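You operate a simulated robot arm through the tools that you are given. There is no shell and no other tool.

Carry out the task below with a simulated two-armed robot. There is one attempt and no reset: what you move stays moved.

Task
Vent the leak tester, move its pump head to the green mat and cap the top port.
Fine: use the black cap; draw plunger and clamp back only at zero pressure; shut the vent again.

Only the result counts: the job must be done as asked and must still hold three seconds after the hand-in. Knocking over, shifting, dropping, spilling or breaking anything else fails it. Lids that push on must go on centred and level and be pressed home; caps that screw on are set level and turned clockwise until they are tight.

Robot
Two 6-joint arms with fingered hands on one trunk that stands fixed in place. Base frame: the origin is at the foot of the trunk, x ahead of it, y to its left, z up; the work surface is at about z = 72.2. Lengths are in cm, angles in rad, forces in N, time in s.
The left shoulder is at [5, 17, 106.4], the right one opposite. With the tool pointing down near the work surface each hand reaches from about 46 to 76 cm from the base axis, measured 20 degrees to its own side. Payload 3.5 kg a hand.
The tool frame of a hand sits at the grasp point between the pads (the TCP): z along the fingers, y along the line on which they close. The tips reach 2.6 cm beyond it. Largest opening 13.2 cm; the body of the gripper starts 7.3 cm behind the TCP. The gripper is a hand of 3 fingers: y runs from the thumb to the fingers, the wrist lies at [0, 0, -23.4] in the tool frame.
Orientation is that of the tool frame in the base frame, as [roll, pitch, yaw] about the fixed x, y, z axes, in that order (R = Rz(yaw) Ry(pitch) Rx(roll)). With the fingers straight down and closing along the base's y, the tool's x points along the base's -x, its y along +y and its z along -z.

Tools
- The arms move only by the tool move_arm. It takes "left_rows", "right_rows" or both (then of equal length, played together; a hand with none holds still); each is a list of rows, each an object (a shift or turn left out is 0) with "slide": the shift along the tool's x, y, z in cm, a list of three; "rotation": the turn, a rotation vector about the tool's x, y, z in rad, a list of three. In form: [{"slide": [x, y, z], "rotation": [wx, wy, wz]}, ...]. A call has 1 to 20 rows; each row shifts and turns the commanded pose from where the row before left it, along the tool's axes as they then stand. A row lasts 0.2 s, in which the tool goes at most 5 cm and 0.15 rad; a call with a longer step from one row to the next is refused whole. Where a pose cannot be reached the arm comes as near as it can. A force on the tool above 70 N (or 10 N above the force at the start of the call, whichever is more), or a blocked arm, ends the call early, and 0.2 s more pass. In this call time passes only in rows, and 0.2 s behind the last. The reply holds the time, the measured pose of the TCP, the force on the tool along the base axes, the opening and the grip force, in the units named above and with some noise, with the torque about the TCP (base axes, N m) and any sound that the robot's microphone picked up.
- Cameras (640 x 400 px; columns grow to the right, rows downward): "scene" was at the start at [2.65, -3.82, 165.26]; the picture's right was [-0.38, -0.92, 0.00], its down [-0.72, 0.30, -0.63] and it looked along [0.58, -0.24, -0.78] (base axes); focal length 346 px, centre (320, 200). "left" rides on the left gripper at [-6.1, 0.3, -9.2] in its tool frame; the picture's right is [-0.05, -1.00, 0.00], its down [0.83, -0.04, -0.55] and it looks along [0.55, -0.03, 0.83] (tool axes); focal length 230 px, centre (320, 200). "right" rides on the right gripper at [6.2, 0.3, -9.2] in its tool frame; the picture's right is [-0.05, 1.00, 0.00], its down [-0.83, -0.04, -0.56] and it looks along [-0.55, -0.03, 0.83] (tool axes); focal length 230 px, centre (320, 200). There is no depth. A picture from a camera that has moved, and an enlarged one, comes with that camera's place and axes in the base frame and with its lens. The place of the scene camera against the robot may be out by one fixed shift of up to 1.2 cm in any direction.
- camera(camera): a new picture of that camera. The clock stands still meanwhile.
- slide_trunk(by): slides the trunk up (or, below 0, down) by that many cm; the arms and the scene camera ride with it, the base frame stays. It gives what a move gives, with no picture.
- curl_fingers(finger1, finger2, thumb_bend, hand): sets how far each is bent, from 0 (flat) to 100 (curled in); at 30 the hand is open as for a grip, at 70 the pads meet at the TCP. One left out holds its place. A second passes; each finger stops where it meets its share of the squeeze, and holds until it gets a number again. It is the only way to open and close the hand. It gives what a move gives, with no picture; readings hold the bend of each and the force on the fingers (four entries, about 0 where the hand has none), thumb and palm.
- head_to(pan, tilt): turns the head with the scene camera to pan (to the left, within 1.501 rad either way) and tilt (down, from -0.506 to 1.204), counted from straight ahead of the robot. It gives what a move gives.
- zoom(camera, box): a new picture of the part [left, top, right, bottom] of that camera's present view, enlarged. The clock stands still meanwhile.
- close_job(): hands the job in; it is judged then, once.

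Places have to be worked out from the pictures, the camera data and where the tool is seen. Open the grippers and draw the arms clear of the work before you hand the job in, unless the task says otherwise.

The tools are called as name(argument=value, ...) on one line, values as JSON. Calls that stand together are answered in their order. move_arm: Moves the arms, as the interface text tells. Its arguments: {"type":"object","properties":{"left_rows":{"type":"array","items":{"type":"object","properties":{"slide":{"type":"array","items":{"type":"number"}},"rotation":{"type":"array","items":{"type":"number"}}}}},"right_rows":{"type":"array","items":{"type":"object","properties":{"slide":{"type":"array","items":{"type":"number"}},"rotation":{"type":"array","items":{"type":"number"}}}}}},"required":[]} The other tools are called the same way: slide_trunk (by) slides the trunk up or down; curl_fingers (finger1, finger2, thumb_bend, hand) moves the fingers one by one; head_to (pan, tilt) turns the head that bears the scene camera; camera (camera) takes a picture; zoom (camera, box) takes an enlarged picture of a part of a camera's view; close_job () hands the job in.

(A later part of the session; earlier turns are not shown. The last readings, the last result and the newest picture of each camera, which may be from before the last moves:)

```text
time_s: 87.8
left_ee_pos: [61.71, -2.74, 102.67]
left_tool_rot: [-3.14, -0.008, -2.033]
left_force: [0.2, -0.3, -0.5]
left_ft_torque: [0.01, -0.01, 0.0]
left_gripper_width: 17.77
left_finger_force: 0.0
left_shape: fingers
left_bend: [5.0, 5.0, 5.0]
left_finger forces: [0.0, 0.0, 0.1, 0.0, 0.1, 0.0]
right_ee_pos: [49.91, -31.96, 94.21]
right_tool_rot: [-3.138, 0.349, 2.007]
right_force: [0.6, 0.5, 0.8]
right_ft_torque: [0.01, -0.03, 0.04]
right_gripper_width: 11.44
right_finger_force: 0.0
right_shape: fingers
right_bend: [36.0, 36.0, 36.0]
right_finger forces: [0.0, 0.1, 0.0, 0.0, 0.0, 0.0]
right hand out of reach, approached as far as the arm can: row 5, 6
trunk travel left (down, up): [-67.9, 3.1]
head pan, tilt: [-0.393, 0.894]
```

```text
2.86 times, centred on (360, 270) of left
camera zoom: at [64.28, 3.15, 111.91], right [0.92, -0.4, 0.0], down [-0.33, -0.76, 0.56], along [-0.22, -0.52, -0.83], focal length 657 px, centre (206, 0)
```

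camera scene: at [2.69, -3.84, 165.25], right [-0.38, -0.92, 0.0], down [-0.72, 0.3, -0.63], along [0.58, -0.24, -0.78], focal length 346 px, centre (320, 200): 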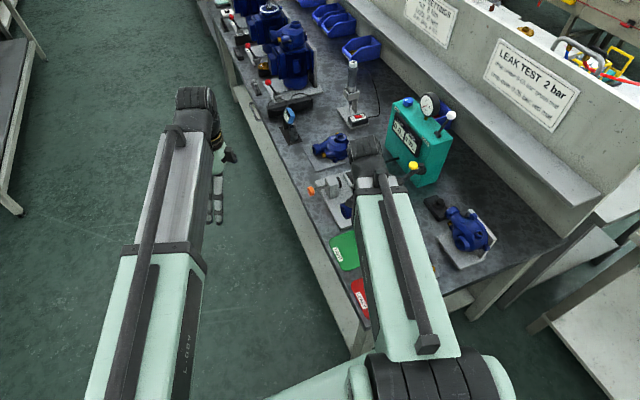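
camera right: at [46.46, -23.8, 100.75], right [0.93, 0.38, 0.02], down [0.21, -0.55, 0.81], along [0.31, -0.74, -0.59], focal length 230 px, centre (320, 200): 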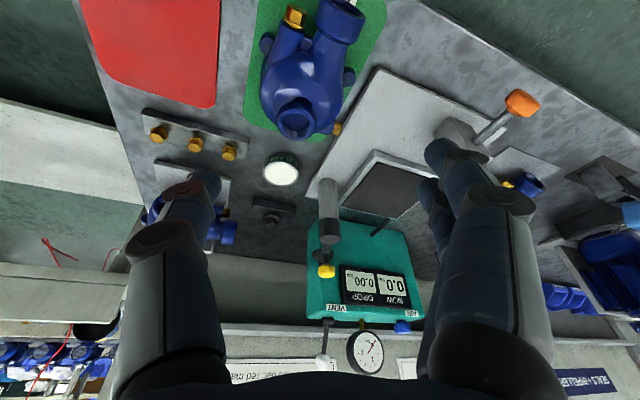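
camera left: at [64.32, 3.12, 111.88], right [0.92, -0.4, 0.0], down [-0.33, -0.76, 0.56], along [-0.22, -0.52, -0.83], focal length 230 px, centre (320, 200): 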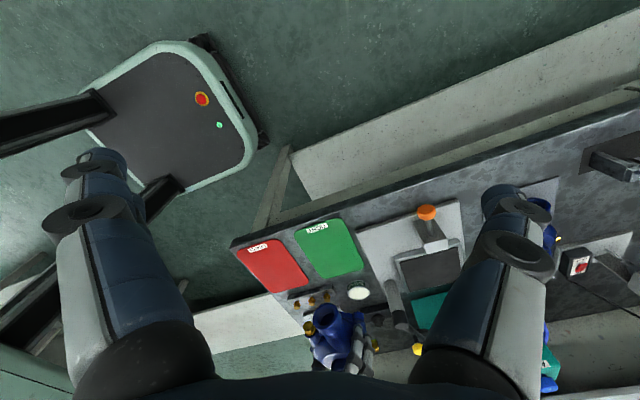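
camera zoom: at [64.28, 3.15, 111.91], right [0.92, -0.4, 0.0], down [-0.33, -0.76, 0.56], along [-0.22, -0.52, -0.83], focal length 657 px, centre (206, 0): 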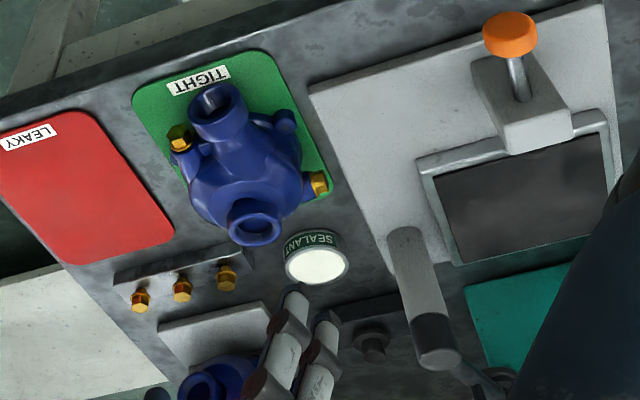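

The pump stands on the mat. Now I straighten the right hand to vertical and move towards the black cap for a close look.

move_arm(right_rows=[{"slide": [0, -2, -1]}, {"rotation": [0, 0.117, 0]}, {"rotation": [0, 0.117, 0]}, {"rotation": [0, 0.115, 0]}, {"rotation": [0, 0, -0.142]}, {"rotation": [0, 0, -0.142]}, {"rotation": [0, 0, -0.142]}, {"rotation": [0, 0, -0.142]}, {"rotation": [0, 0, -0.142]}, {"rotation": [0, 0, -0.142]}, {"rotation": [0, 0, -0.142]}, {"rotation": [0, 0, -0.141]}])

camera(camera="right")

```text
time_s: 90.4
left_ee_pos: [61.78, -2.74, 102.64]
left_tool_rot: [-3.139, -0.008, -2.034]
left_force: [0.0, -0.5, 0.2]
left_ft_torque: [0.0, 0.02, -0.04]
left_gripper_width: 17.79
left_finger_force: 0.0
left_shape: fingers
left_bend: [5.0, 5.0, 5.0]
left_finger forces: [0.0, 0.0, 0.0, 0.0, 0.1, 0.0]
right_ee_pos: [49.95, -33.04, 94.85]
right_tool_rot: [-3.14, 0.0, -3.139]
right_force: [0.4, -0.3, -0.1]
right_ft_torque: [0.0, 0.01, 0.0]
right_gripper_width: 11.43
right_finger_force: 0.0
right_shape: fingers
right_bend: [36.0, 36.0, 36.0]
right_finger forces: [0.1, 0.1, 0.0, 0.0, 0.1, 0.0]
right hand out of reach, approached as far as the arm can: row 1
trunk travel left (down, up): [-67.9, 3.1]
head pan, tilt: [-0.393, 0.894]
```

```text
taken
camera right: at [43.81, -32.74, 104.0], right [0.05, 1.0, 0.0], down [0.83, -0.04, 0.56], along [0.56, -0.03, -0.83], focal length 230 px, centre (320, 200)
```

right: 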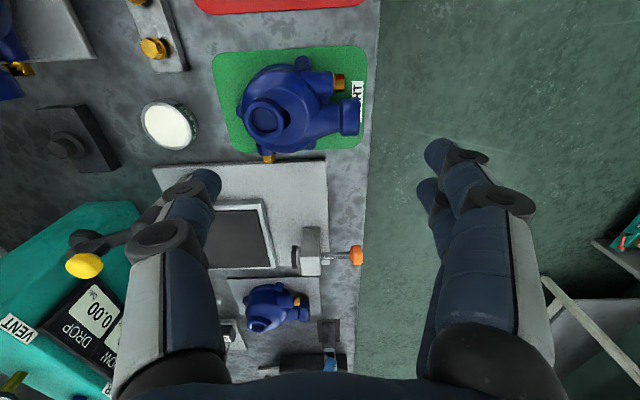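

I zoom in on the pump's top port, the cap block and the drawn plunger from here.

zoom(camera="right", box=[210, 40, 380, 170])

zoom(camera="right", box=[20, 90, 140, 190])

```text
3.08 times, centred on (295, 105) of right
camera zoom: at [43.81, -32.74, 104.0], right [0.05, 1.0, 0.0], down [0.83, -0.04, 0.56], along [0.56, -0.03, -0.83], focal length 708 px, centre (397, 492)
```

zoom: 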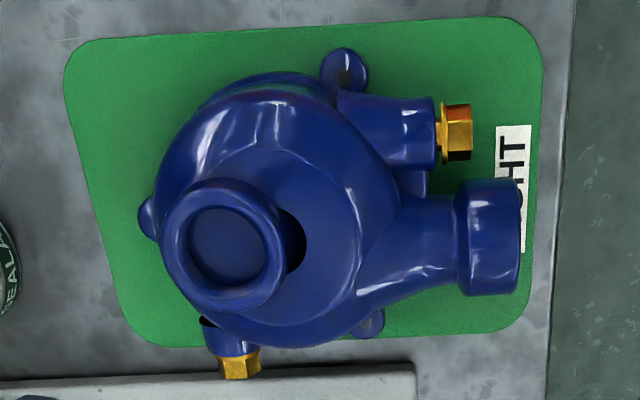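

```text
4.00 times, centred on (80, 140) of right
camera zoom: at [43.81, -32.74, 104.0], right [0.05, 1.0, 0.0], down [0.83, -0.04, 0.56], along [0.56, -0.03, -0.83], focal length 920 px, centre (1280, 440)
```

zoom: 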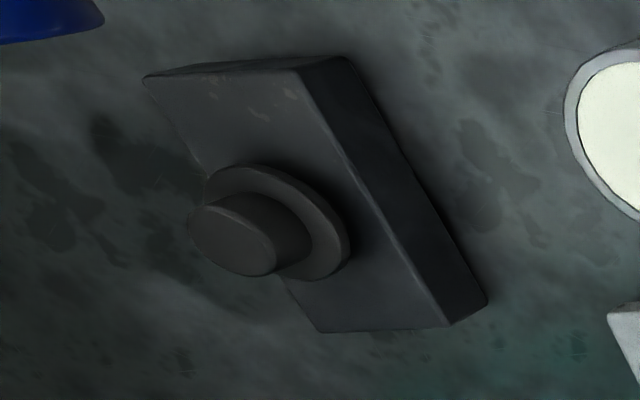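

The pump lies wholly on the mat, its top port near (50.1, -39.1, 78.8). The cap is a black disc with a knob on top, near (53, -66.5). I move the hand over towards it.

move_arm(right_rows=[{"slide": [0, -4.5, -0.5]}, {"slide": [0, -4.5, -0.5]}, {"slide": [0, -4.5, 0]}, {"slide": [0, -4.5, 0]}, {"slide": [0, -4.5, 0]}, {"slide": [0, -4.5, 0]}, {"slide": [0, -4, 0]}])

camera(camera="right")

zoom(camera="scene", box=[390, 150, 510, 290])

```text
time_s: 92.0
left_ee_pos: [61.73, -2.75, 102.78]
left_tool_rot: [3.141, -0.006, -2.034]
left_force: [0.1, -0.2, 0.3]
left_ft_torque: [0.02, -0.01, 0.01]
left_gripper_width: 17.77
left_finger_force: 0.1
left_shape: fingers
left_bend: [5.0, 5.0, 5.0]
left_finger forces: [0.0, 0.0, 0.0, 0.1, 0.0, 0.0]
right_ee_pos: [50.33, -64.25, 95.94]
right_tool_rot: [-3.139, 0.0, -3.14]
right_force: [-0.2, -0.3, -0.4]
right_ft_torque: [0.01, 0.0, -0.03]
right_gripper_width: 11.43
right_finger_force: 0.0
right_shape: fingers
right_bend: [36.0, 36.0, 36.0]
right_finger forces: [0.1, 0.1, 0.1, 0.1, 0.0, 0.1]
trunk travel left (down, up): [-67.9, 3.1]
head pan, tilt: [-0.393, 0.894]
```

```text
taken
camera right: at [44.23, -63.9, 105.16], right [0.05, 1.0, 0.0], down [0.83, -0.04, 0.56], along [0.55, -0.03, -0.83], focal length 230 px, centre (320, 200)
```

right: 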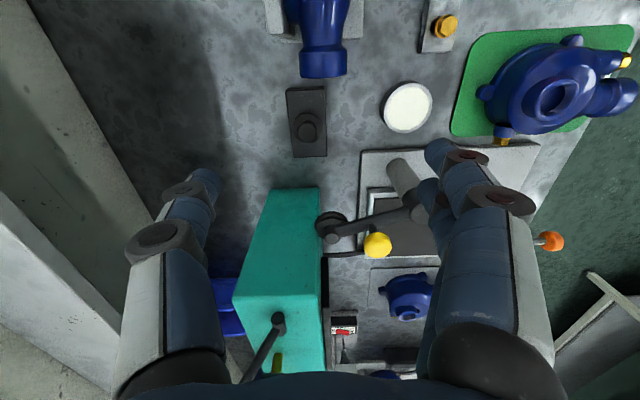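

```text
2.86 times, centred on (450, 220) of scene
camera zoom: at [2.65, -3.87, 165.25], right [-0.38, -0.92, 0.0], down [-0.72, 0.3, -0.63], along [0.58, -0.24, -0.78], focal length 990 px, centre (-51, 143)
```

zoom: 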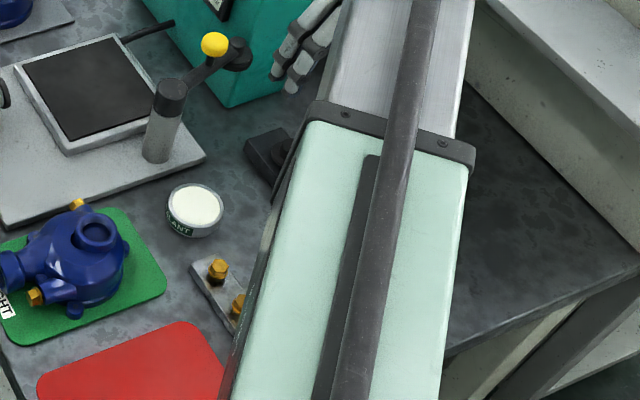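

The vertical pose reaches. I half-close the hand and move over the cap at about (52.7, -65.8), lowering to z≈86 for a fine check.

curl_fingers(hand="right", finger1=54, finger2=54, thumb_bend=54)

move_arm(right_rows=[{"slide": [-1.2, -0.8, 2]}, {"slide": [-1.2, -0.75, 3]}, {"slide": [0, 0, 3]}, {"slide": [0, 0, 2]}])

camera(camera="right")

zoom(camera="left", box=[300, 260, 460, 390])

```text
time_s: 93.0
left_ee_pos: [61.75, -2.65, 102.63]
left_tool_rot: [-3.141, -0.006, -2.032]
left_force: [0.7, -0.2, -0.4]
left_ft_torque: [0.0, 0.0, -0.03]
left_gripper_width: 17.78
left_finger_force: 0.1
left_shape: fingers
left_bend: [5.0, 5.0, 5.0]
left_finger forces: [0.0, 0.1, 0.1, 0.0, 0.1, 0.0]
right_ee_pos: [50.37, -64.16, 96.1]
right_tool_rot: [-3.14, -0.001, -3.14]
right_force: [0.1, 0.1, -0.9]
right_ft_torque: [0.0, 0.02, 0.03]
right_gripper_width: 5.5
right_finger_force: 0.0
right_shape: fingers
right_bend: [54.0, 54.0, 54.0]
right_finger forces: [0.0, 0.0, 0.1, 0.1, 0.1, 0.0]
trunk travel left (down, up): [-67.9, 3.1]
head pan, tilt: [-0.393, 0.894]
```

```text
time_s: 94.0
left_ee_pos: [61.78, -2.69, 102.75]
left_tool_rot: [-3.141, -0.007, -2.033]
left_force: [-0.3, -0.3, 0.2]
left_ft_torque: [-0.03, 0.03, 0.01]
left_gripper_width: 17.79
left_finger_force: 0.0
left_shape: fingers
left_bend: [5.0, 5.0, 5.0]
left_finger forces: [0.0, 0.1, 0.0, 0.1, 0.1, 0.0]
right_ee_pos: [52.48, -65.6, 85.61]
right_tool_rot: [-3.14, -0.002, -3.138]
right_force: [0.2, -0.4, 0.1]
right_ft_torque: [0.04, 0.03, -0.01]
right_gripper_width: 5.5
right_finger_force: 0.0
right_shape: fingers
right_bend: [54.0, 54.0, 54.0]
right_finger forces: [0.0, 0.0, 0.0, 0.0, 0.1, 0.0]
trunk travel left (down, up): [-67.9, 3.1]
head pan, tilt: [-0.393, 0.894]
```

```text
taken
camera right: at [46.36, -65.27, 94.94], right [0.05, 1.0, 0.0], down [0.83, -0.04, 0.56], along [0.56, -0.03, -0.83], focal length 230 px, centre (320, 200)
```

right: 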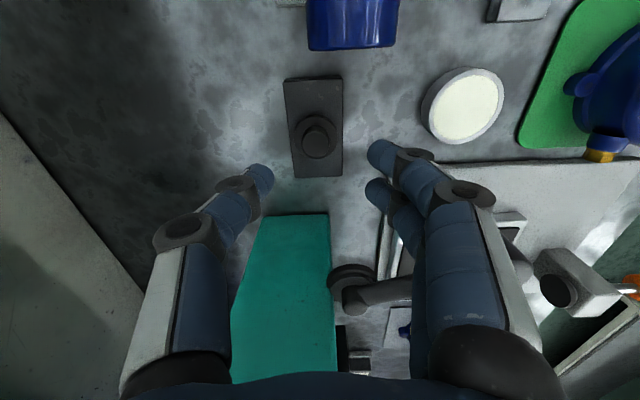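

```text
3.08 times, centred on (380, 325) of left
camera zoom: at [64.3, 3.13, 111.9], right [0.92, -0.4, 0.0], down [-0.33, -0.76, 0.56], along [-0.22, -0.52, -0.83], focal length 708 px, centre (135, -185)
```

zoom: 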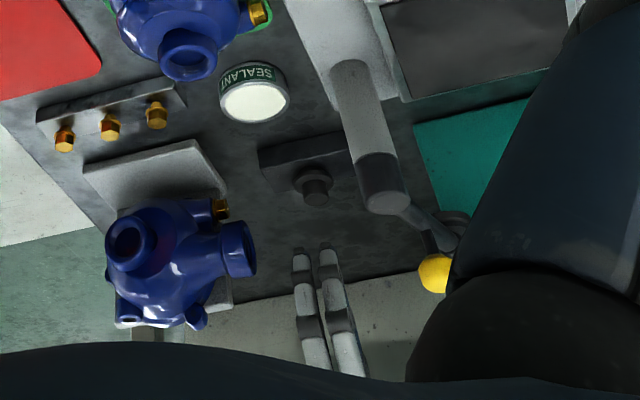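

I zoom on the cap for its exact place.

zoom(camera="right", box=[260, 70, 380, 190])

```text
3.33 times, centred on (320, 130) of right
camera zoom: at [46.36, -65.27, 94.94], right [0.05, 1.0, 0.0], down [0.83, -0.04, 0.56], along [0.56, -0.03, -0.83], focal length 767 px, centre (320, 433)
```

zoom: 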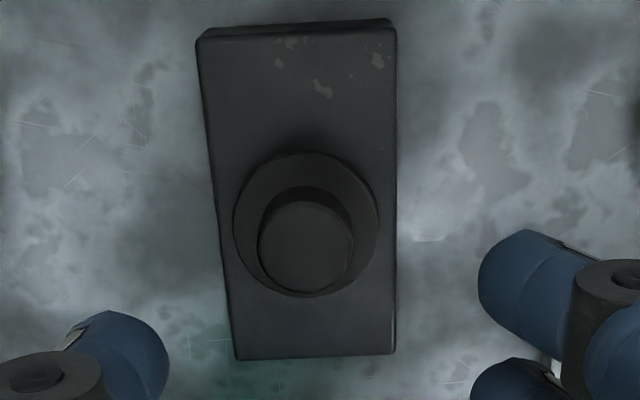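

The knob top is near (53.5, -66.05, 75.7), diameter about 2.4 cm, flange about 4 cm. I centre over it and descend to z≈80.5 for another look.

move_arm(right_rows=[{"slide": [-1.0, -0.45, 0]}, {"slide": [0, 0, 2.5]}, {"slide": [0, 0, 2.5]}])

zoom(camera="right", box=[240, 90, 400, 210])

zoom(camera="left", box=[300, 260, 460, 390])

```text
time_s: 94.8
left_ee_pos: [61.82, -2.76, 102.68]
left_tool_rot: [-3.14, -0.007, -2.032]
left_force: [-0.7, -0.1, -0.2]
left_ft_torque: [0.03, -0.02, 0.03]
left_gripper_width: 17.79
left_finger_force: 0.2
left_shape: fingers
left_bend: [5.0, 5.0, 5.0]
left_finger forces: [0.0, 0.1, 0.1, 0.0, 0.1, 0.1]
right_ee_pos: [52.88, -65.56, 81.09]
right_tool_rot: [-3.139, 0.004, -3.141]
right_force: [-0.5, -0.1, -0.4]
right_ft_torque: [0.02, 0.01, 0.03]
right_gripper_width: 5.51
right_finger_force: 0.1
right_shape: fingers
right_bend: [54.0, 54.0, 54.0]
right_finger forces: [0.1, 0.0, 0.0, 0.1, 0.0, 0.0]
right hand out of reach, approached as far as the arm can: row 2, 3
trunk travel left (down, up): [-67.9, 3.1]
head pan, tilt: [-0.393, 0.894]
```

```text
3.33 times, centred on (320, 150) of right
camera zoom: at [46.72, -65.12, 90.16], right [0.05, 1.0, 0.0], down [0.83, -0.04, 0.56], along [0.56, -0.03, -0.83], focal length 767 px, centre (320, 367)
```

zoom: 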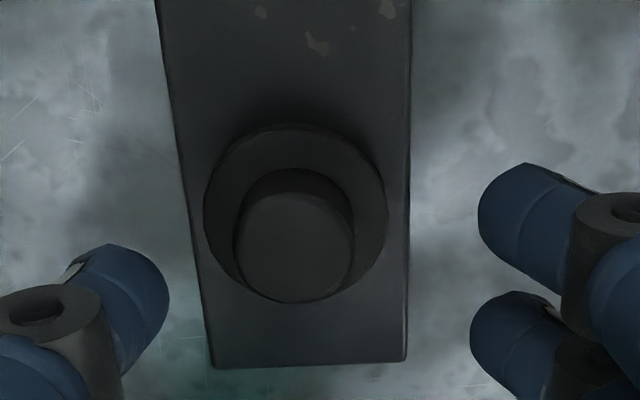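

```text
3.08 times, centred on (380, 325) of left
camera zoom: at [64.31, 3.13, 111.9], right [0.92, -0.4, 0.0], down [-0.33, -0.76, 0.56], along [-0.22, -0.52, -0.83], focal length 708 px, centre (135, -185)
```

zoom: 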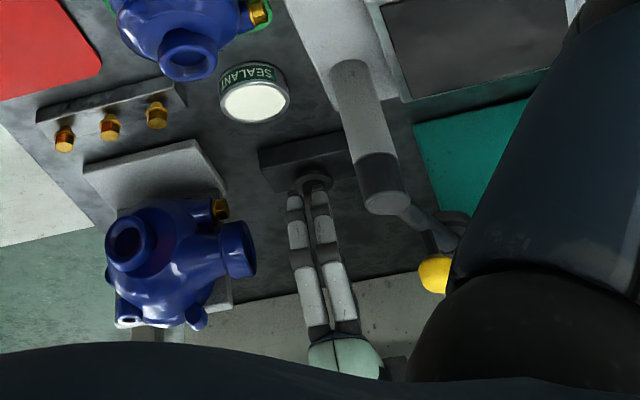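

The arm is at its reach limit here (68 cm), so I tilt the tool 6° forward, which keeps the closing line level, and line up with the knob at (53.57, -66.05, top 75.6).

move_arm(right_rows=[{"rotation": [0, -0.105, 0]}, {"slide": [-0.05, -0.49, 0]}, {"slide": [0, 0, 1]}, {"slide": [0, 0, 1]}])

zoom(camera="right", box=[240, 90, 400, 210])

```text
time_s: 95.8
left_ee_pos: [61.79, -2.77, 102.72]
left_tool_rot: [-3.141, -0.007, -2.034]
left_force: [0.3, 0.7, -0.3]
left_ft_torque: [0.02, -0.01, 0.03]
left_gripper_width: 17.77
left_finger_force: 0.1
left_shape: fingers
left_bend: [5.0, 5.0, 5.0]
left_finger forces: [0.1, 0.0, 0.1, 0.0, 0.0, 0.1]
right_ee_pos: [52.99, -65.9, 79.29]
right_tool_rot: [-3.14, 0.105, -3.142]
right_force: [-0.2, 0.0, 0.8]
right_ft_torque: [-0.01, -0.01, -0.01]
right_gripper_width: 5.5
right_finger_force: 0.1
right_shape: fingers
right_bend: [54.0, 54.0, 54.0]
right_finger forces: [0.0, 0.1, 0.0, 0.0, 0.0, 0.0]
trunk travel left (down, up): [-67.9, 3.1]
head pan, tilt: [-0.393, 0.894]
```

```text
3.33 times, centred on (320, 150) of right
camera zoom: at [45.97, -65.67, 87.65], right [0.05, 1.0, 0.0], down [0.77, -0.04, 0.64], along [0.64, -0.03, -0.77], focal length 767 px, centre (320, 367)
```

zoom: 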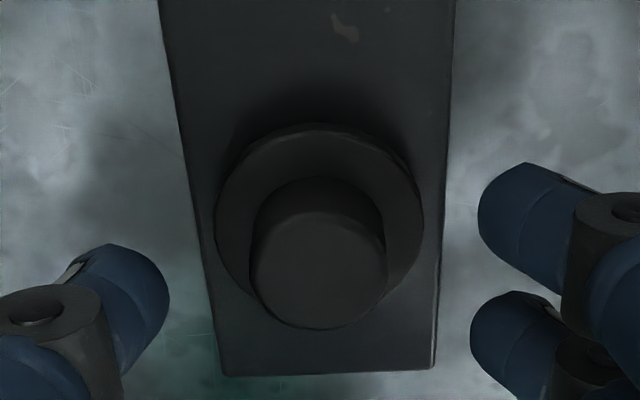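

The knob is centred (within 0.2 cm). I descend 2.2 cm and close on it.

move_arm(right_rows=[{"slide": [-0.15, -0.05, 0.8]}, {"slide": [0, 0, 0.8]}, {"slide": [0, 0, 0.5]}])

zoom(camera="right", box=[240, 90, 400, 210])

```text
time_s: 96.6
left_ee_pos: [61.76, -2.67, 102.68]
left_tool_rot: [-3.139, -0.008, -2.031]
left_force: [-1.0, -0.1, 0.7]
left_ft_torque: [-0.04, 0.06, -0.02]
left_gripper_width: 17.77
left_finger_force: 0.0
left_shape: fingers
left_bend: [5.0, 5.0, 5.0]
left_finger forces: [0.0, 0.1, 0.1, 0.0, 0.0, 0.1]
right_ee_pos: [53.36, -65.85, 76.96]
right_tool_rot: [-3.135, 0.107, -3.14]
right_force: [-0.6, 0.0, 0.6]
right_ft_torque: [0.01, -0.01, -0.02]
right_gripper_width: 5.49
right_finger_force: 0.0
right_shape: fingers
right_bend: [54.0, 54.0, 54.0]
right_finger forces: [0.0, 0.1, 0.0, 0.0, 0.1, 0.1]
trunk travel left (down, up): [-67.9, 3.1]
head pan, tilt: [-0.393, 0.894]
```

```text
3.33 times, centred on (320, 150) of right
camera zoom: at [46.27, -65.55, 85.45], right [0.05, 1.0, 0.0], down [0.77, -0.04, 0.64], along [0.64, -0.03, -0.77], focal length 767 px, centre (320, 367)
```

zoom: 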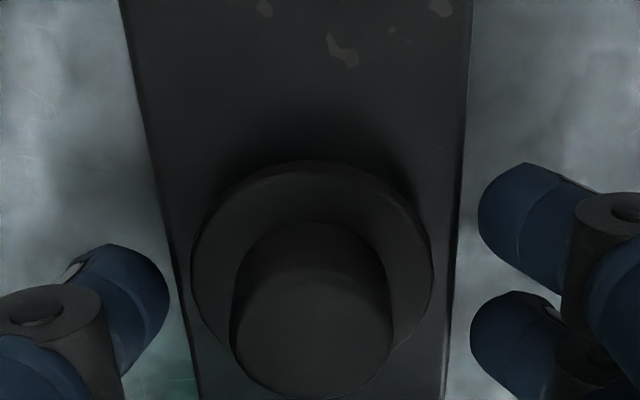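

The tips stand beside the knob just above the flange. I close gently.

curl_fingers(hand="right", finger1=62, finger2=62, thumb_bend=62)

zoom(camera="right", box=[240, 90, 400, 210])

```text
time_s: 97.6
left_ee_pos: [61.77, -2.68, 102.57]
left_tool_rot: [-3.141, -0.006, -2.032]
left_force: [0.3, -0.2, -0.1]
left_ft_torque: [0.02, 0.0, 0.02]
left_gripper_width: 17.77
left_finger_force: 0.1
left_shape: fingers
left_bend: [5.0, 5.0, 5.0]
left_finger forces: [0.0, 0.0, 0.1, 0.0, 0.1, 0.1]
right_ee_pos: [53.35, -65.86, 77.14]
right_tool_rot: [-3.136, 0.108, -3.14]
right_force: [1.4, 0.2, 5.4]
right_ft_torque: [-0.05, -0.06, -0.04]
right_gripper_width: 4.27
right_finger_force: 5.7
right_shape: fingers
right_bend: [57.0, 60.0, 60.0]
right_finger forces: [2.8, 2.6, 0.0, 0.0, 5.0, 0.0]
trunk travel left (down, up): [-67.9, 3.1]
head pan, tilt: [-0.393, 0.894]
```

```text
3.33 times, centred on (320, 150) of right
camera zoom: at [46.26, -65.52, 85.52], right [0.05, 1.0, 0.0], down [0.77, -0.04, 0.64], along [0.64, -0.03, -0.77], focal length 767 px, centre (320, 367)
```

zoom: 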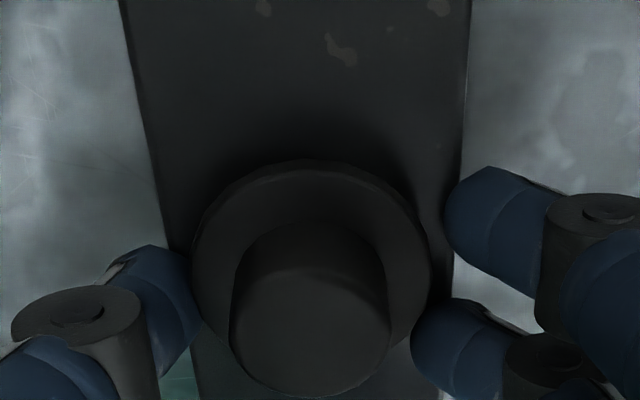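

The tips bear on the flange (upward 5 N). I reopen, rise 0.5 cm and close again on the knob.

curl_fingers(hand="right", finger1=54, finger2=54, thumb_bend=54)

move_arm(right_rows=[{"slide": [0, -0.1, -0.5]}])

curl_fingers(hand="right", finger1=62, finger2=62, thumb_bend=62)

zoom(camera="right", box=[240, 90, 400, 210])

```text
time_s: 98.6
left_ee_pos: [61.62, -2.76, 102.64]
left_tool_rot: [-3.14, -0.007, -2.034]
left_force: [-0.7, 0.0, -0.1]
left_ft_torque: [0.03, -0.02, -0.03]
left_gripper_width: 17.76
left_finger_force: 0.1
left_shape: fingers
left_bend: [5.0, 5.0, 5.0]
left_finger forces: [0.0, 0.0, 0.0, 0.1, 0.0, 0.1]
right_ee_pos: [53.25, -65.82, 77.03]
right_tool_rot: [-3.141, 0.108, -3.139]
right_force: [0.5, 0.1, 0.3]
right_ft_torque: [-0.02, -0.03, 0.01]
right_gripper_width: 5.39
right_finger_force: 0.0
right_shape: fingers
right_bend: [54.0, 54.0, 54.0]
right_finger forces: [0.0, 0.0, 0.1, 0.0, 0.1, 0.1]
trunk travel left (down, up): [-67.9, 3.1]
head pan, tilt: [-0.393, 0.894]
```

```text
time_s: 99.0
left_ee_pos: [61.79, -2.61, 102.61]
left_tool_rot: [-3.14, -0.007, -2.034]
left_force: [0.3, -1.1, -0.5]
left_ft_torque: [0.03, -0.02, 0.0]
left_gripper_width: 17.8
left_finger_force: 0.2
left_shape: fingers
left_bend: [5.0, 5.0, 5.0]
left_finger forces: [0.0, 0.0, 0.0, 0.1, 0.0, 0.1]
right_ee_pos: [53.18, -66.12, 77.51]
right_tool_rot: [-3.139, 0.106, -3.14]
right_force: [0.2, -0.4, 0.4]
right_ft_torque: [-0.02, 0.0, -0.04]
right_gripper_width: 5.39
right_finger_force: 0.0
right_shape: fingers
right_bend: [54.0, 54.0, 54.0]
right_finger forces: [0.0, 0.0, 0.0, 0.0, 0.0, 0.0]
trunk travel left (down, up): [-67.9, 3.1]
head pan, tilt: [-0.393, 0.894]
```

```text
time_s: 100.0
left_ee_pos: [61.75, -2.56, 102.59]
left_tool_rot: [-3.14, -0.007, -2.035]
left_force: [0.3, 0.7, 0.3]
left_ft_torque: [0.0, -0.02, 0.01]
left_gripper_width: 17.77
left_finger_force: 0.1
left_shape: fingers
left_bend: [5.0, 5.0, 5.0]
left_finger forces: [0.0, 0.0, 0.1, 0.0, 0.1, 0.0]
right_ee_pos: [53.26, -66.0, 77.28]
right_tool_rot: [-3.14, 0.107, 3.141]
right_force: [-1.2, -0.3, 0.2]
right_ft_torque: [0.03, 0.0, 0.0]
right_gripper_width: 3.66
right_finger_force: 2.6
right_shape: fingers
right_bend: [59.0, 61.0, 61.0]
right_finger forces: [2.4, 0.3, 0.0, 0.0, 2.5, 0.1]
trunk travel left (down, up): [-67.9, 3.1]
head pan, tilt: [-0.393, 0.894]
```

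```text
3.33 times, centred on (320, 150) of right
camera zoom: at [46.24, -65.68, 85.94], right [0.05, 1.0, 0.0], down [0.77, -0.04, 0.64], along [0.64, -0.03, -0.77], focal length 767 px, centre (320, 367)
```

zoom: 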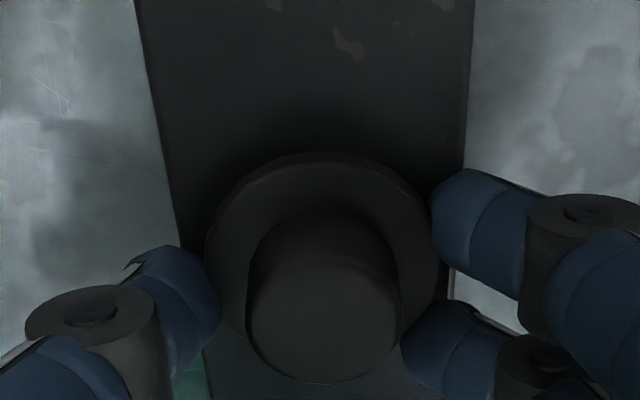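

The contact forces are now sideways and balanced (Fz≈0), so the tips hold the knob. I squeeze more.

curl_fingers(hand="right", finger1=70, finger2=70, thumb_bend=68)

zoom(camera="right", box=[240, 90, 400, 210])

```text
time_s: 101.0
left_ee_pos: [61.86, -2.59, 102.66]
left_tool_rot: [-3.141, -0.008, -2.033]
left_force: [1.0, 0.7, 0.5]
left_ft_torque: [0.04, 0.0, 0.01]
left_gripper_width: 17.77
left_finger_force: 0.0
left_shape: fingers
left_bend: [5.0, 5.0, 5.0]
left_finger forces: [0.0, 0.0, 0.1, 0.0, 0.0, 0.0]
right_ee_pos: [53.26, -66.02, 77.52]
right_tool_rot: [-3.14, 0.105, -3.14]
right_force: [0.3, 2.2, -0.7]
right_ft_torque: [0.03, 0.02, -0.03]
right_gripper_width: 3.48
right_finger_force: 11.5
right_shape: fingers
right_bend: [60.0, 64.0, 64.0]
right_finger forces: [8.0, 4.5, 0.0, 0.0, 9.9, 0.1]
trunk travel left (down, up): [-67.9, 3.1]
head pan, tilt: [-0.393, 0.894]
```

```text
3.33 times, centred on (320, 150) of right
camera zoom: at [46.24, -65.66, 85.94], right [0.05, 1.0, 0.0], down [0.77, -0.04, 0.64], along [0.64, -0.03, -0.77], focal length 767 px, centre (320, 367)
```

zoom: 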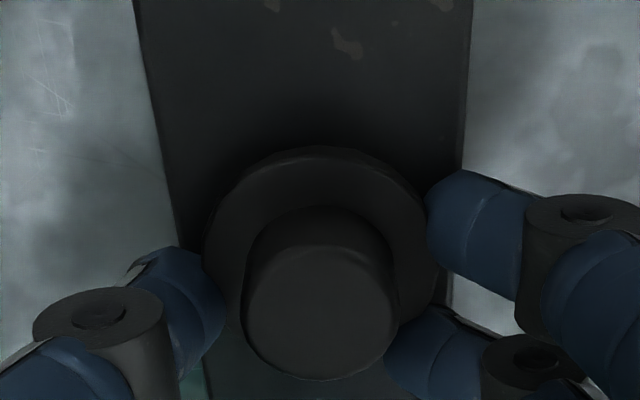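

The tips flare outward and seem to hold the flange edge rather than the knob. I open, rise another 0.5 cm and try the knob.

curl_fingers(hand="right", finger1=54, finger2=54, thumb_bend=54)

zoom(camera="right", box=[240, 90, 400, 210])

move_arm(right_rows=[{"slide": [0, -0.08, -0.5]}])

curl_fingers(hand="right", finger1=63, finger2=63, thumb_bend=63)

zoom(camera="right", box=[240, 90, 400, 210])

```text
time_s: 102.0
left_ee_pos: [61.85, -2.66, 102.62]
left_tool_rot: [-3.139, -0.006, -2.034]
left_force: [-0.1, -0.5, 0.1]
left_ft_torque: [0.01, 0.0, -0.01]
left_gripper_width: 17.77
left_finger_force: 0.0
left_shape: fingers
left_bend: [5.0, 5.0, 5.0]
left_finger forces: [0.0, 0.1, 0.0, 0.0, 0.0, 0.0]
right_ee_pos: [53.23, -65.99, 77.48]
right_tool_rot: [-3.141, 0.105, -3.14]
right_force: [0.6, 0.8, 0.8]
right_ft_torque: [0.02, 0.01, 0.0]
right_gripper_width: 5.39
right_finger_force: 0.1
right_shape: fingers
right_bend: [54.0, 54.0, 54.0]
right_finger forces: [0.0, 0.0, 0.0, 0.1, 0.0, 0.1]
trunk travel left (down, up): [-67.9, 3.1]
head pan, tilt: [-0.393, 0.894]
```

```text
3.33 times, centred on (320, 150) of right
camera zoom: at [46.24, -65.68, 85.94], right [0.05, 1.0, 0.0], down [0.77, -0.04, 0.64], along [0.64, -0.03, -0.77], focal length 767 px, centre (320, 367)
```

zoom: 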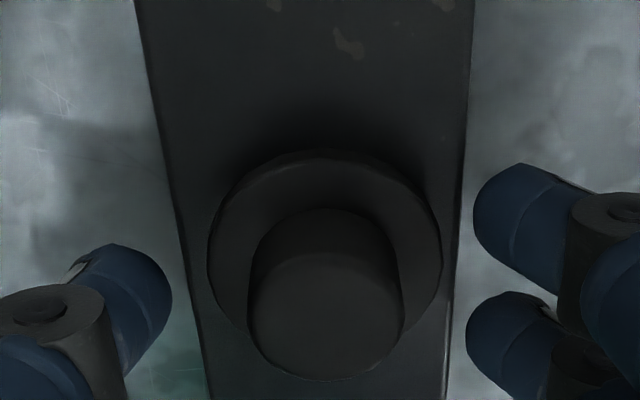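

```text
time_s: 102.4
left_ee_pos: [61.73, -2.65, 102.66]
left_tool_rot: [-3.141, -0.008, -2.033]
left_force: [-0.5, -1.0, -0.3]
left_ft_torque: [-0.03, 0.0, 0.01]
left_gripper_width: 17.78
left_finger_force: 0.0
left_shape: fingers
left_bend: [5.0, 5.0, 5.0]
left_finger forces: [0.0, 0.0, 0.1, 0.1, 0.0, 0.0]
right_ee_pos: [53.31, -66.1, 78.2]
right_tool_rot: [-3.14, 0.106, -3.139]
right_force: [-0.2, 1.3, -1.2]
right_ft_torque: [-0.03, 0.0, 0.0]
right_gripper_width: 5.37
right_finger_force: 0.0
right_shape: fingers
right_bend: [54.0, 54.0, 54.0]
right_finger forces: [0.0, 0.0, 0.0, 0.0, 0.1, 0.1]
trunk travel left (down, up): [-67.9, 3.1]
head pan, tilt: [-0.393, 0.894]
```

```text
time_s: 103.4
left_ee_pos: [61.82, -2.74, 102.73]
left_tool_rot: [-3.141, -0.007, -2.032]
left_force: [-0.7, -0.1, 0.1]
left_ft_torque: [-0.01, -0.02, -0.01]
left_gripper_width: 17.81
left_finger_force: 0.0
left_shape: fingers
left_bend: [5.0, 5.0, 5.0]
left_finger forces: [0.0, 0.0, 0.0, 0.1, 0.1, 0.1]
right_ee_pos: [53.21, -66.09, 77.95]
right_tool_rot: [-3.14, 0.107, -3.141]
right_force: [-0.5, 0.5, 0.3]
right_ft_torque: [0.01, 0.02, 0.02]
right_gripper_width: 3.49
right_finger_force: 2.2
right_shape: fingers
right_bend: [60.0, 63.0, 62.0]
right_finger forces: [2.3, 0.1, 0.1, 0.0, 2.0, 0.0]
trunk travel left (down, up): [-67.9, 3.1]
head pan, tilt: [-0.393, 0.894]
```

```text
3.33 times, centred on (320, 150) of right
camera zoom: at [46.23, -65.8, 86.47], right [0.05, 1.0, 0.0], down [0.77, -0.04, 0.64], along [0.64, -0.03, -0.77], focal length 767 px, centre (320, 367)
```

zoom: 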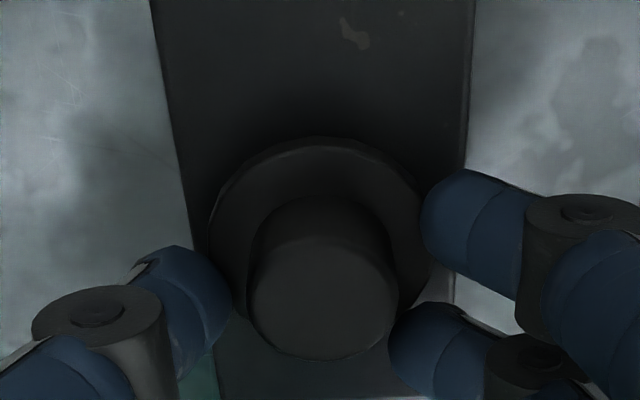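

Contact again on finger 1 and thumb at this height. I squeeze moderately and check whether the cap stays level.

curl_fingers(hand="right", finger1=67, finger2=70, thumb_bend=67)

zoom(camera="right", box=[240, 90, 400, 210])

```text
time_s: 104.4
left_ee_pos: [61.71, -2.64, 102.75]
left_tool_rot: [-3.14, -0.008, -2.033]
left_force: [-0.4, -0.2, 0.3]
left_ft_torque: [-0.01, -0.01, 0.02]
left_gripper_width: 17.8
left_finger_force: 0.0
left_shape: fingers
left_bend: [5.0, 5.0, 5.0]
left_finger forces: [0.1, 0.0, 0.1, 0.0, 0.0, 0.0]
right_ee_pos: [53.14, -66.24, 78.05]
right_tool_rot: [-3.14, 0.106, -3.139]
right_force: [-0.5, 0.8, 2.8]
right_ft_torque: [0.0, -0.01, -0.04]
right_gripper_width: 3.19
right_finger_force: 6.3
right_shape: fingers
right_bend: [61.0, 66.0, 64.0]
right_finger forces: [4.8, 2.3, 0.0, 0.1, 5.7, 0.0]
trunk travel left (down, up): [-67.9, 3.1]
head pan, tilt: [-0.393, 0.894]
```

```text
3.33 times, centred on (320, 150) of right
camera zoom: at [46.22, -65.79, 86.5], right [0.05, 1.0, 0.0], down [0.77, -0.04, 0.64], along [0.64, -0.03, -0.77], focal length 767 px, centre (320, 367)
```

zoom: 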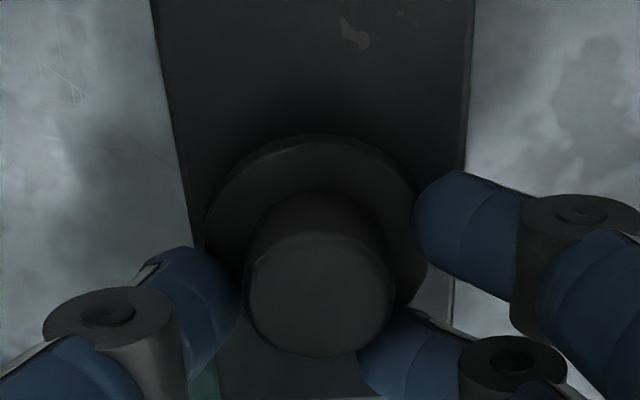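

Finger 1, lower because of the tilt, bears on the flange. I open, rise, yaw 45° and reduce the tilt to 3° along the arm's own direction so both fingers stand level.

curl_fingers(hand="right", finger1=54, finger2=54, thumb_bend=54)

move_arm(right_rows=[{"slide": [0, 0, -1]}, {"slide": [0, 0, -1.5]}, {"rotation": [0.0137, 0, 0.13]}, {"rotation": [0.0137, 0, 0.13]}, {"rotation": [0.0137, 0, 0.13]}, {"rotation": [0.0137, 0, 0.13]}, {"rotation": [0.0137, 0, 0.13]}, {"rotation": [0.0137, 0, 0.13]}, {"rotation": [0, 0.052, 0]}])

zoom(camera="right", box=[240, 90, 400, 210])

```text
time_s: 105.4
left_ee_pos: [61.82, -2.7, 102.67]
left_tool_rot: [-3.14, -0.007, -2.036]
left_force: [0.2, -0.4, -0.6]
left_ft_torque: [0.02, -0.01, 0.05]
left_gripper_width: 17.78
left_finger_force: 0.0
left_shape: fingers
left_bend: [5.0, 5.0, 5.0]
left_finger forces: [0.0, 0.1, 0.1, 0.0, 0.0, 0.1]
right_ee_pos: [53.24, -66.11, 77.88]
right_tool_rot: [-3.14, 0.105, -3.139]
right_force: [-0.1, 0.2, 0.1]
right_ft_torque: [-0.04, 0.01, -0.03]
right_gripper_width: 5.37
right_finger_force: 0.0
right_shape: fingers
right_bend: [54.0, 54.0, 54.0]
right_finger forces: [0.0, 0.0, 0.0, 0.0, 0.0, 0.0]
trunk travel left (down, up): [-67.9, 3.1]
head pan, tilt: [-0.393, 0.894]
```

```text
time_s: 107.4
left_ee_pos: [61.93, -2.69, 102.64]
left_tool_rot: [-3.139, -0.008, -2.031]
left_force: [1.1, 0.4, -0.6]
left_ft_torque: [-0.02, 0.0, -0.02]
left_gripper_width: 17.78
left_finger_force: 0.1
left_shape: fingers
left_bend: [5.0, 5.0, 5.0]
left_finger forces: [0.0, 0.0, 0.0, 0.1, 0.0, 0.0]
right_ee_pos: [52.79, -66.19, 80.42]
right_tool_rot: [-3.141, 0.054, 2.358]
right_force: [-0.6, 0.3, 0.4]
right_ft_torque: [0.01, -0.01, 0.01]
right_gripper_width: 5.38
right_finger_force: 0.1
right_shape: fingers
right_bend: [54.0, 54.0, 54.0]
right_finger forces: [0.0, 0.0, 0.1, 0.0, 0.0, 0.1]
trunk travel left (down, up): [-67.9, 3.1]
head pan, tilt: [-0.393, 0.894]
```

```text
3.33 times, centred on (320, 150) of right
camera zoom: at [48.54, -61.29, 89.27], right [0.74, 0.67, 0.0], down [0.54, -0.6, 0.6], along [0.4, -0.44, -0.8], focal length 767 px, centre (320, 367)
```

zoom: 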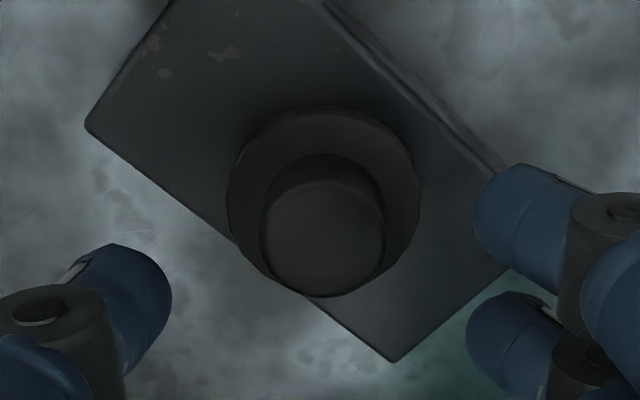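

The knob lies on the tool axis. I descend 2.4 cm and close lightly.

move_arm(right_rows=[{"slide": [0, 0, 1.2]}, {"slide": [0, 0, 1.2]}])

curl_fingers(hand="right", finger1=63, finger2=63, thumb_bend=63)

zoom(camera="right", box=[240, 90, 400, 210])

```text
time_s: 108.0
left_ee_pos: [61.73, -2.61, 102.7]
left_tool_rot: [-3.139, -0.007, -2.033]
left_force: [0.2, -0.9, 0.3]
left_ft_torque: [-0.02, -0.02, 0.02]
left_gripper_width: 17.78
left_finger_force: 0.0
left_shape: fingers
left_bend: [5.0, 5.0, 5.0]
left_finger forces: [0.0, 0.0, 0.0, 0.0, 0.0, 0.0]
right_ee_pos: [52.79, -66.1, 78.05]
right_tool_rot: [3.141, 0.055, 2.358]
right_force: [0.3, -0.8, -0.6]
right_ft_torque: [-0.02, 0.04, 0.05]
right_gripper_width: 5.36
right_finger_force: 0.0
right_shape: fingers
right_bend: [54.0, 54.0, 54.0]
right_finger forces: [0.0, 0.1, 0.0, 0.0, 0.0, 0.0]
trunk travel left (down, up): [-67.9, 3.1]
head pan, tilt: [-0.393, 0.894]
```

```text
time_s: 109.0
left_ee_pos: [61.8, -2.63, 102.7]
left_tool_rot: [-3.14, -0.007, -2.034]
left_force: [0.1, -0.9, 0.9]
left_ft_torque: [-0.02, -0.02, 0.0]
left_gripper_width: 17.81
left_finger_force: 0.1
left_shape: fingers
left_bend: [5.0, 5.0, 5.0]
left_finger forces: [0.1, 0.1, 0.0, 0.1, 0.0, 0.1]
right_ee_pos: [52.81, -66.06, 78.04]
right_tool_rot: [3.141, 0.056, 2.359]
right_force: [0.6, 0.4, 1.1]
right_ft_torque: [0.0, -0.05, 0.0]
right_gripper_width: 3.25
right_finger_force: 1.6
right_shape: fingers
right_bend: [61.0, 62.0, 62.0]
right_finger forces: [1.2, 0.7, 0.1, 0.0, 1.5, 0.0]
trunk travel left (down, up): [-67.9, 3.1]
head pan, tilt: [-0.393, 0.894]
```

```text
3.33 times, centred on (320, 150) of right
camera zoom: at [48.37, -61.21, 86.91], right [0.74, 0.67, 0.0], down [0.54, -0.59, 0.6], along [0.4, -0.44, -0.8], focal length 767 px, centre (320, 367)
```

zoom: 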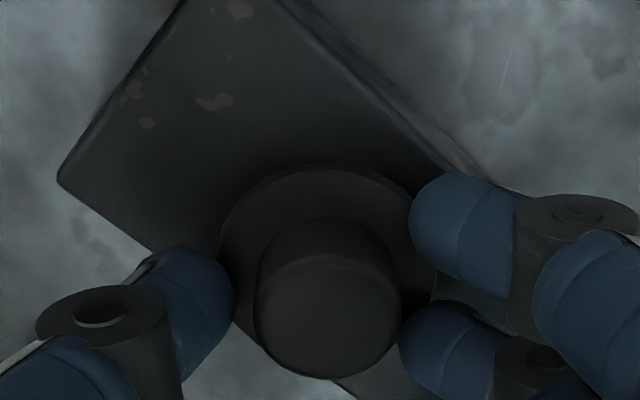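

All three touch evenly now. I squeeze more.

curl_fingers(hand="right", finger1=70, finger2=70, thumb_bend=70)

zoom(camera="right", box=[240, 90, 400, 210])

```text
time_s: 110.0
left_ee_pos: [61.82, -2.64, 102.6]
left_tool_rot: [-3.14, -0.007, -2.032]
left_force: [-0.4, -0.8, -0.4]
left_ft_torque: [0.01, 0.01, -0.06]
left_gripper_width: 17.78
left_finger_force: 0.0
left_shape: fingers
left_bend: [5.0, 5.0, 5.0]
left_finger forces: [0.1, 0.1, 0.0, 0.0, 0.0, 0.0]
right_ee_pos: [52.65, -66.23, 78.16]
right_tool_rot: [-3.14, 0.058, 2.358]
right_force: [-0.3, 0.2, 4.8]
right_ft_torque: [0.05, -0.04, 0.0]
right_gripper_width: 2.36
right_finger_force: 10.3
right_shape: fingers
right_bend: [64.0, 64.0, 67.0]
right_finger forces: [5.3, 4.5, 0.1, 0.0, 11.5, 0.0]
trunk travel left (down, up): [-67.9, 3.1]
head pan, tilt: [-0.393, 0.894]
```

```text
3.33 times, centred on (320, 150) of right
camera zoom: at [48.36, -61.2, 86.96], right [0.74, 0.67, 0.0], down [0.53, -0.59, 0.6], along [0.41, -0.44, -0.8], focal length 767 px, centre (320, 367)
```

zoom: 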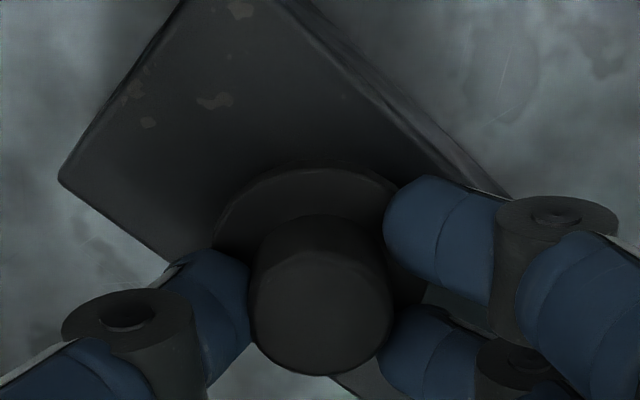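

Now the width is 2.36 cm: all three hold the knob. I lift gently by 1 cm and look.

move_arm(right_rows=[{"slide": [0, 0, -0.3]}, {"slide": [0, 0, -0.4]}, {"slide": [0, 0, -0.5]}])

zoom(camera="right", box=[240, 90, 400, 210])

zoom(camera="left", box=[330, 290, 430, 370])

```text
time_s: 110.8
left_ee_pos: [61.67, -2.71, 102.71]
left_tool_rot: [-3.14, -0.006, -2.032]
left_force: [-0.5, -0.3, 0.1]
left_ft_torque: [0.0, -0.01, 0.0]
left_gripper_width: 17.78
left_finger_force: 0.0
left_shape: fingers
left_bend: [5.0, 5.0, 5.0]
left_finger forces: [0.0, 0.0, 0.0, 0.0, 0.0, 0.0]
right_ee_pos: [52.79, -66.23, 79.36]
right_tool_rot: [3.141, 0.054, 2.357]
right_force: [-0.1, -0.3, 0.1]
right_ft_torque: [-0.02, 0.0, 0.04]
right_gripper_width: 2.32
right_finger_force: 9.6
right_shape: fingers
right_bend: [64.0, 64.0, 67.0]
right_finger forces: [4.9, 4.6, 0.0, 0.0, 10.2, 0.1]
trunk travel left (down, up): [-67.9, 3.1]
head pan, tilt: [-0.393, 0.894]
```

```text
3.33 times, centred on (320, 150) of right
camera zoom: at [48.49, -61.4, 88.1], right [0.74, 0.67, 0.0], down [0.54, -0.59, 0.6], along [0.4, -0.44, -0.8], focal length 767 px, centre (320, 367)
```

zoom: 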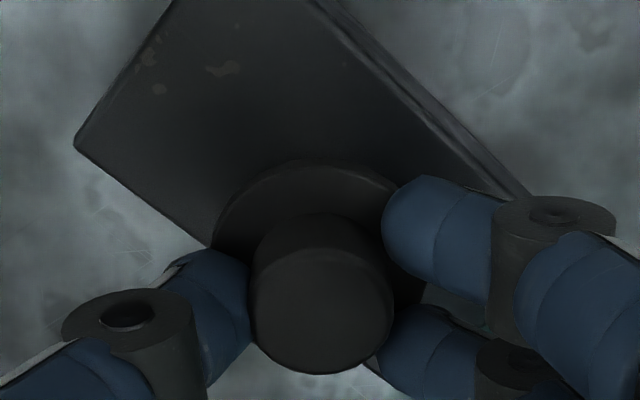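

```text
5.00 times, centred on (380, 330) of left
camera zoom: at [64.3, 3.13, 111.9], right [0.92, -0.4, 0.0], down [-0.33, -0.76, 0.56], along [-0.22, -0.52, -0.83], focal length 1150 px, centre (20, -450)
```

zoom: 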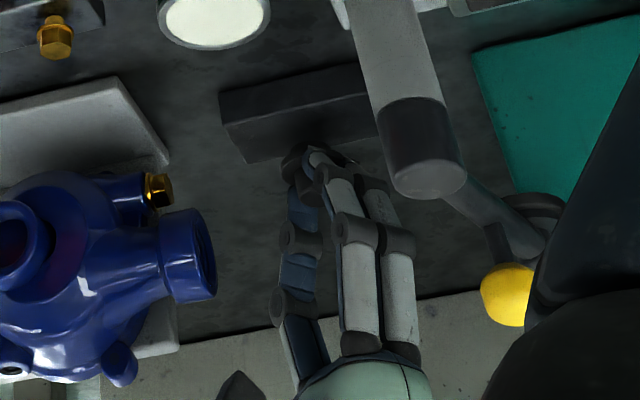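

The cap comes along with the hand. I raise it 14 cm and carry it over towards the pump, then inspect it.

move_arm(right_rows=[{"slide": [0, 0, -1.5]}, {"slide": [0, 0, -2.5]}, {"slide": [0, 0, -2.5]}, {"slide": [0, 0, -2.5]}, {"slide": [0, 0, -2.5]}, {"slide": [0, 0, -2.5]}])

zoom(camera="left", box=[330, 290, 490, 390])

zoom(camera="scene", box=[390, 100, 490, 240])

```text
time_s: 112.2
left_ee_pos: [61.8, -2.54, 102.57]
left_tool_rot: [-3.14, -0.006, -2.033]
left_force: [0.2, -0.2, 0.3]
left_ft_torque: [0.01, -0.02, -0.03]
left_gripper_width: 17.77
left_finger_force: 0.2
left_shape: fingers
left_bend: [5.0, 5.0, 5.0]
left_finger forces: [0.0, 0.1, 0.0, 0.0, 0.0, 0.0]
right_ee_pos: [52.35, -65.69, 93.5]
right_tool_rot: [-3.141, 0.056, 2.359]
right_force: [-0.6, -0.4, -1.3]
right_ft_torque: [-0.01, 0.07, 0.02]
right_gripper_width: 2.31
right_finger_force: 9.9
right_shape: fingers
right_bend: [64.0, 64.0, 67.0]
right_finger forces: [4.9, 4.5, 0.0, 0.0, 10.2, 0.1]
trunk travel left (down, up): [-67.9, 3.1]
head pan, tilt: [-0.393, 0.894]
```

```text
4.00 times, centred on (410, 340) of left
camera zoom: at [64.29, 3.15, 111.9], right [0.92, -0.4, 0.0], down [-0.33, -0.76, 0.56], along [-0.22, -0.52, -0.83], focal length 920 px, centre (-40, -360)
```

zoom: 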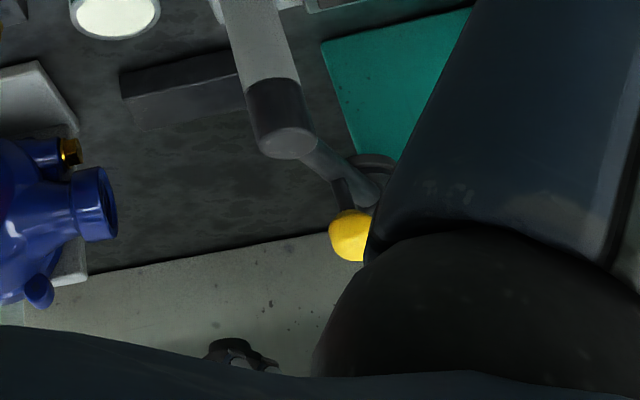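

```text
2.86 times, centred on (440, 170) of scene
camera zoom: at [2.63, -3.8, 165.25], right [-0.38, -0.92, 0.0], down [-0.72, 0.3, -0.63], along [0.58, -0.24, -0.78], focal length 990 px, centre (-23, 286)
```

zoom: 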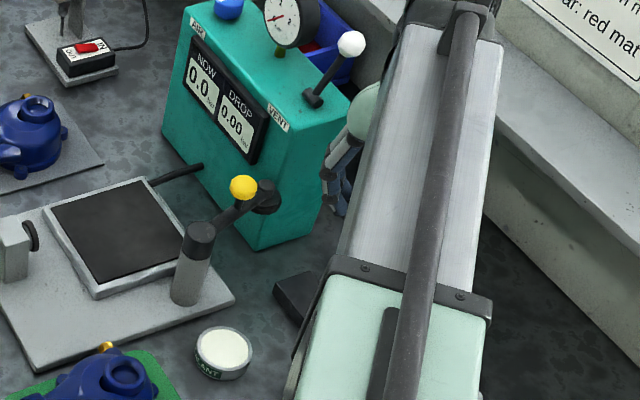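

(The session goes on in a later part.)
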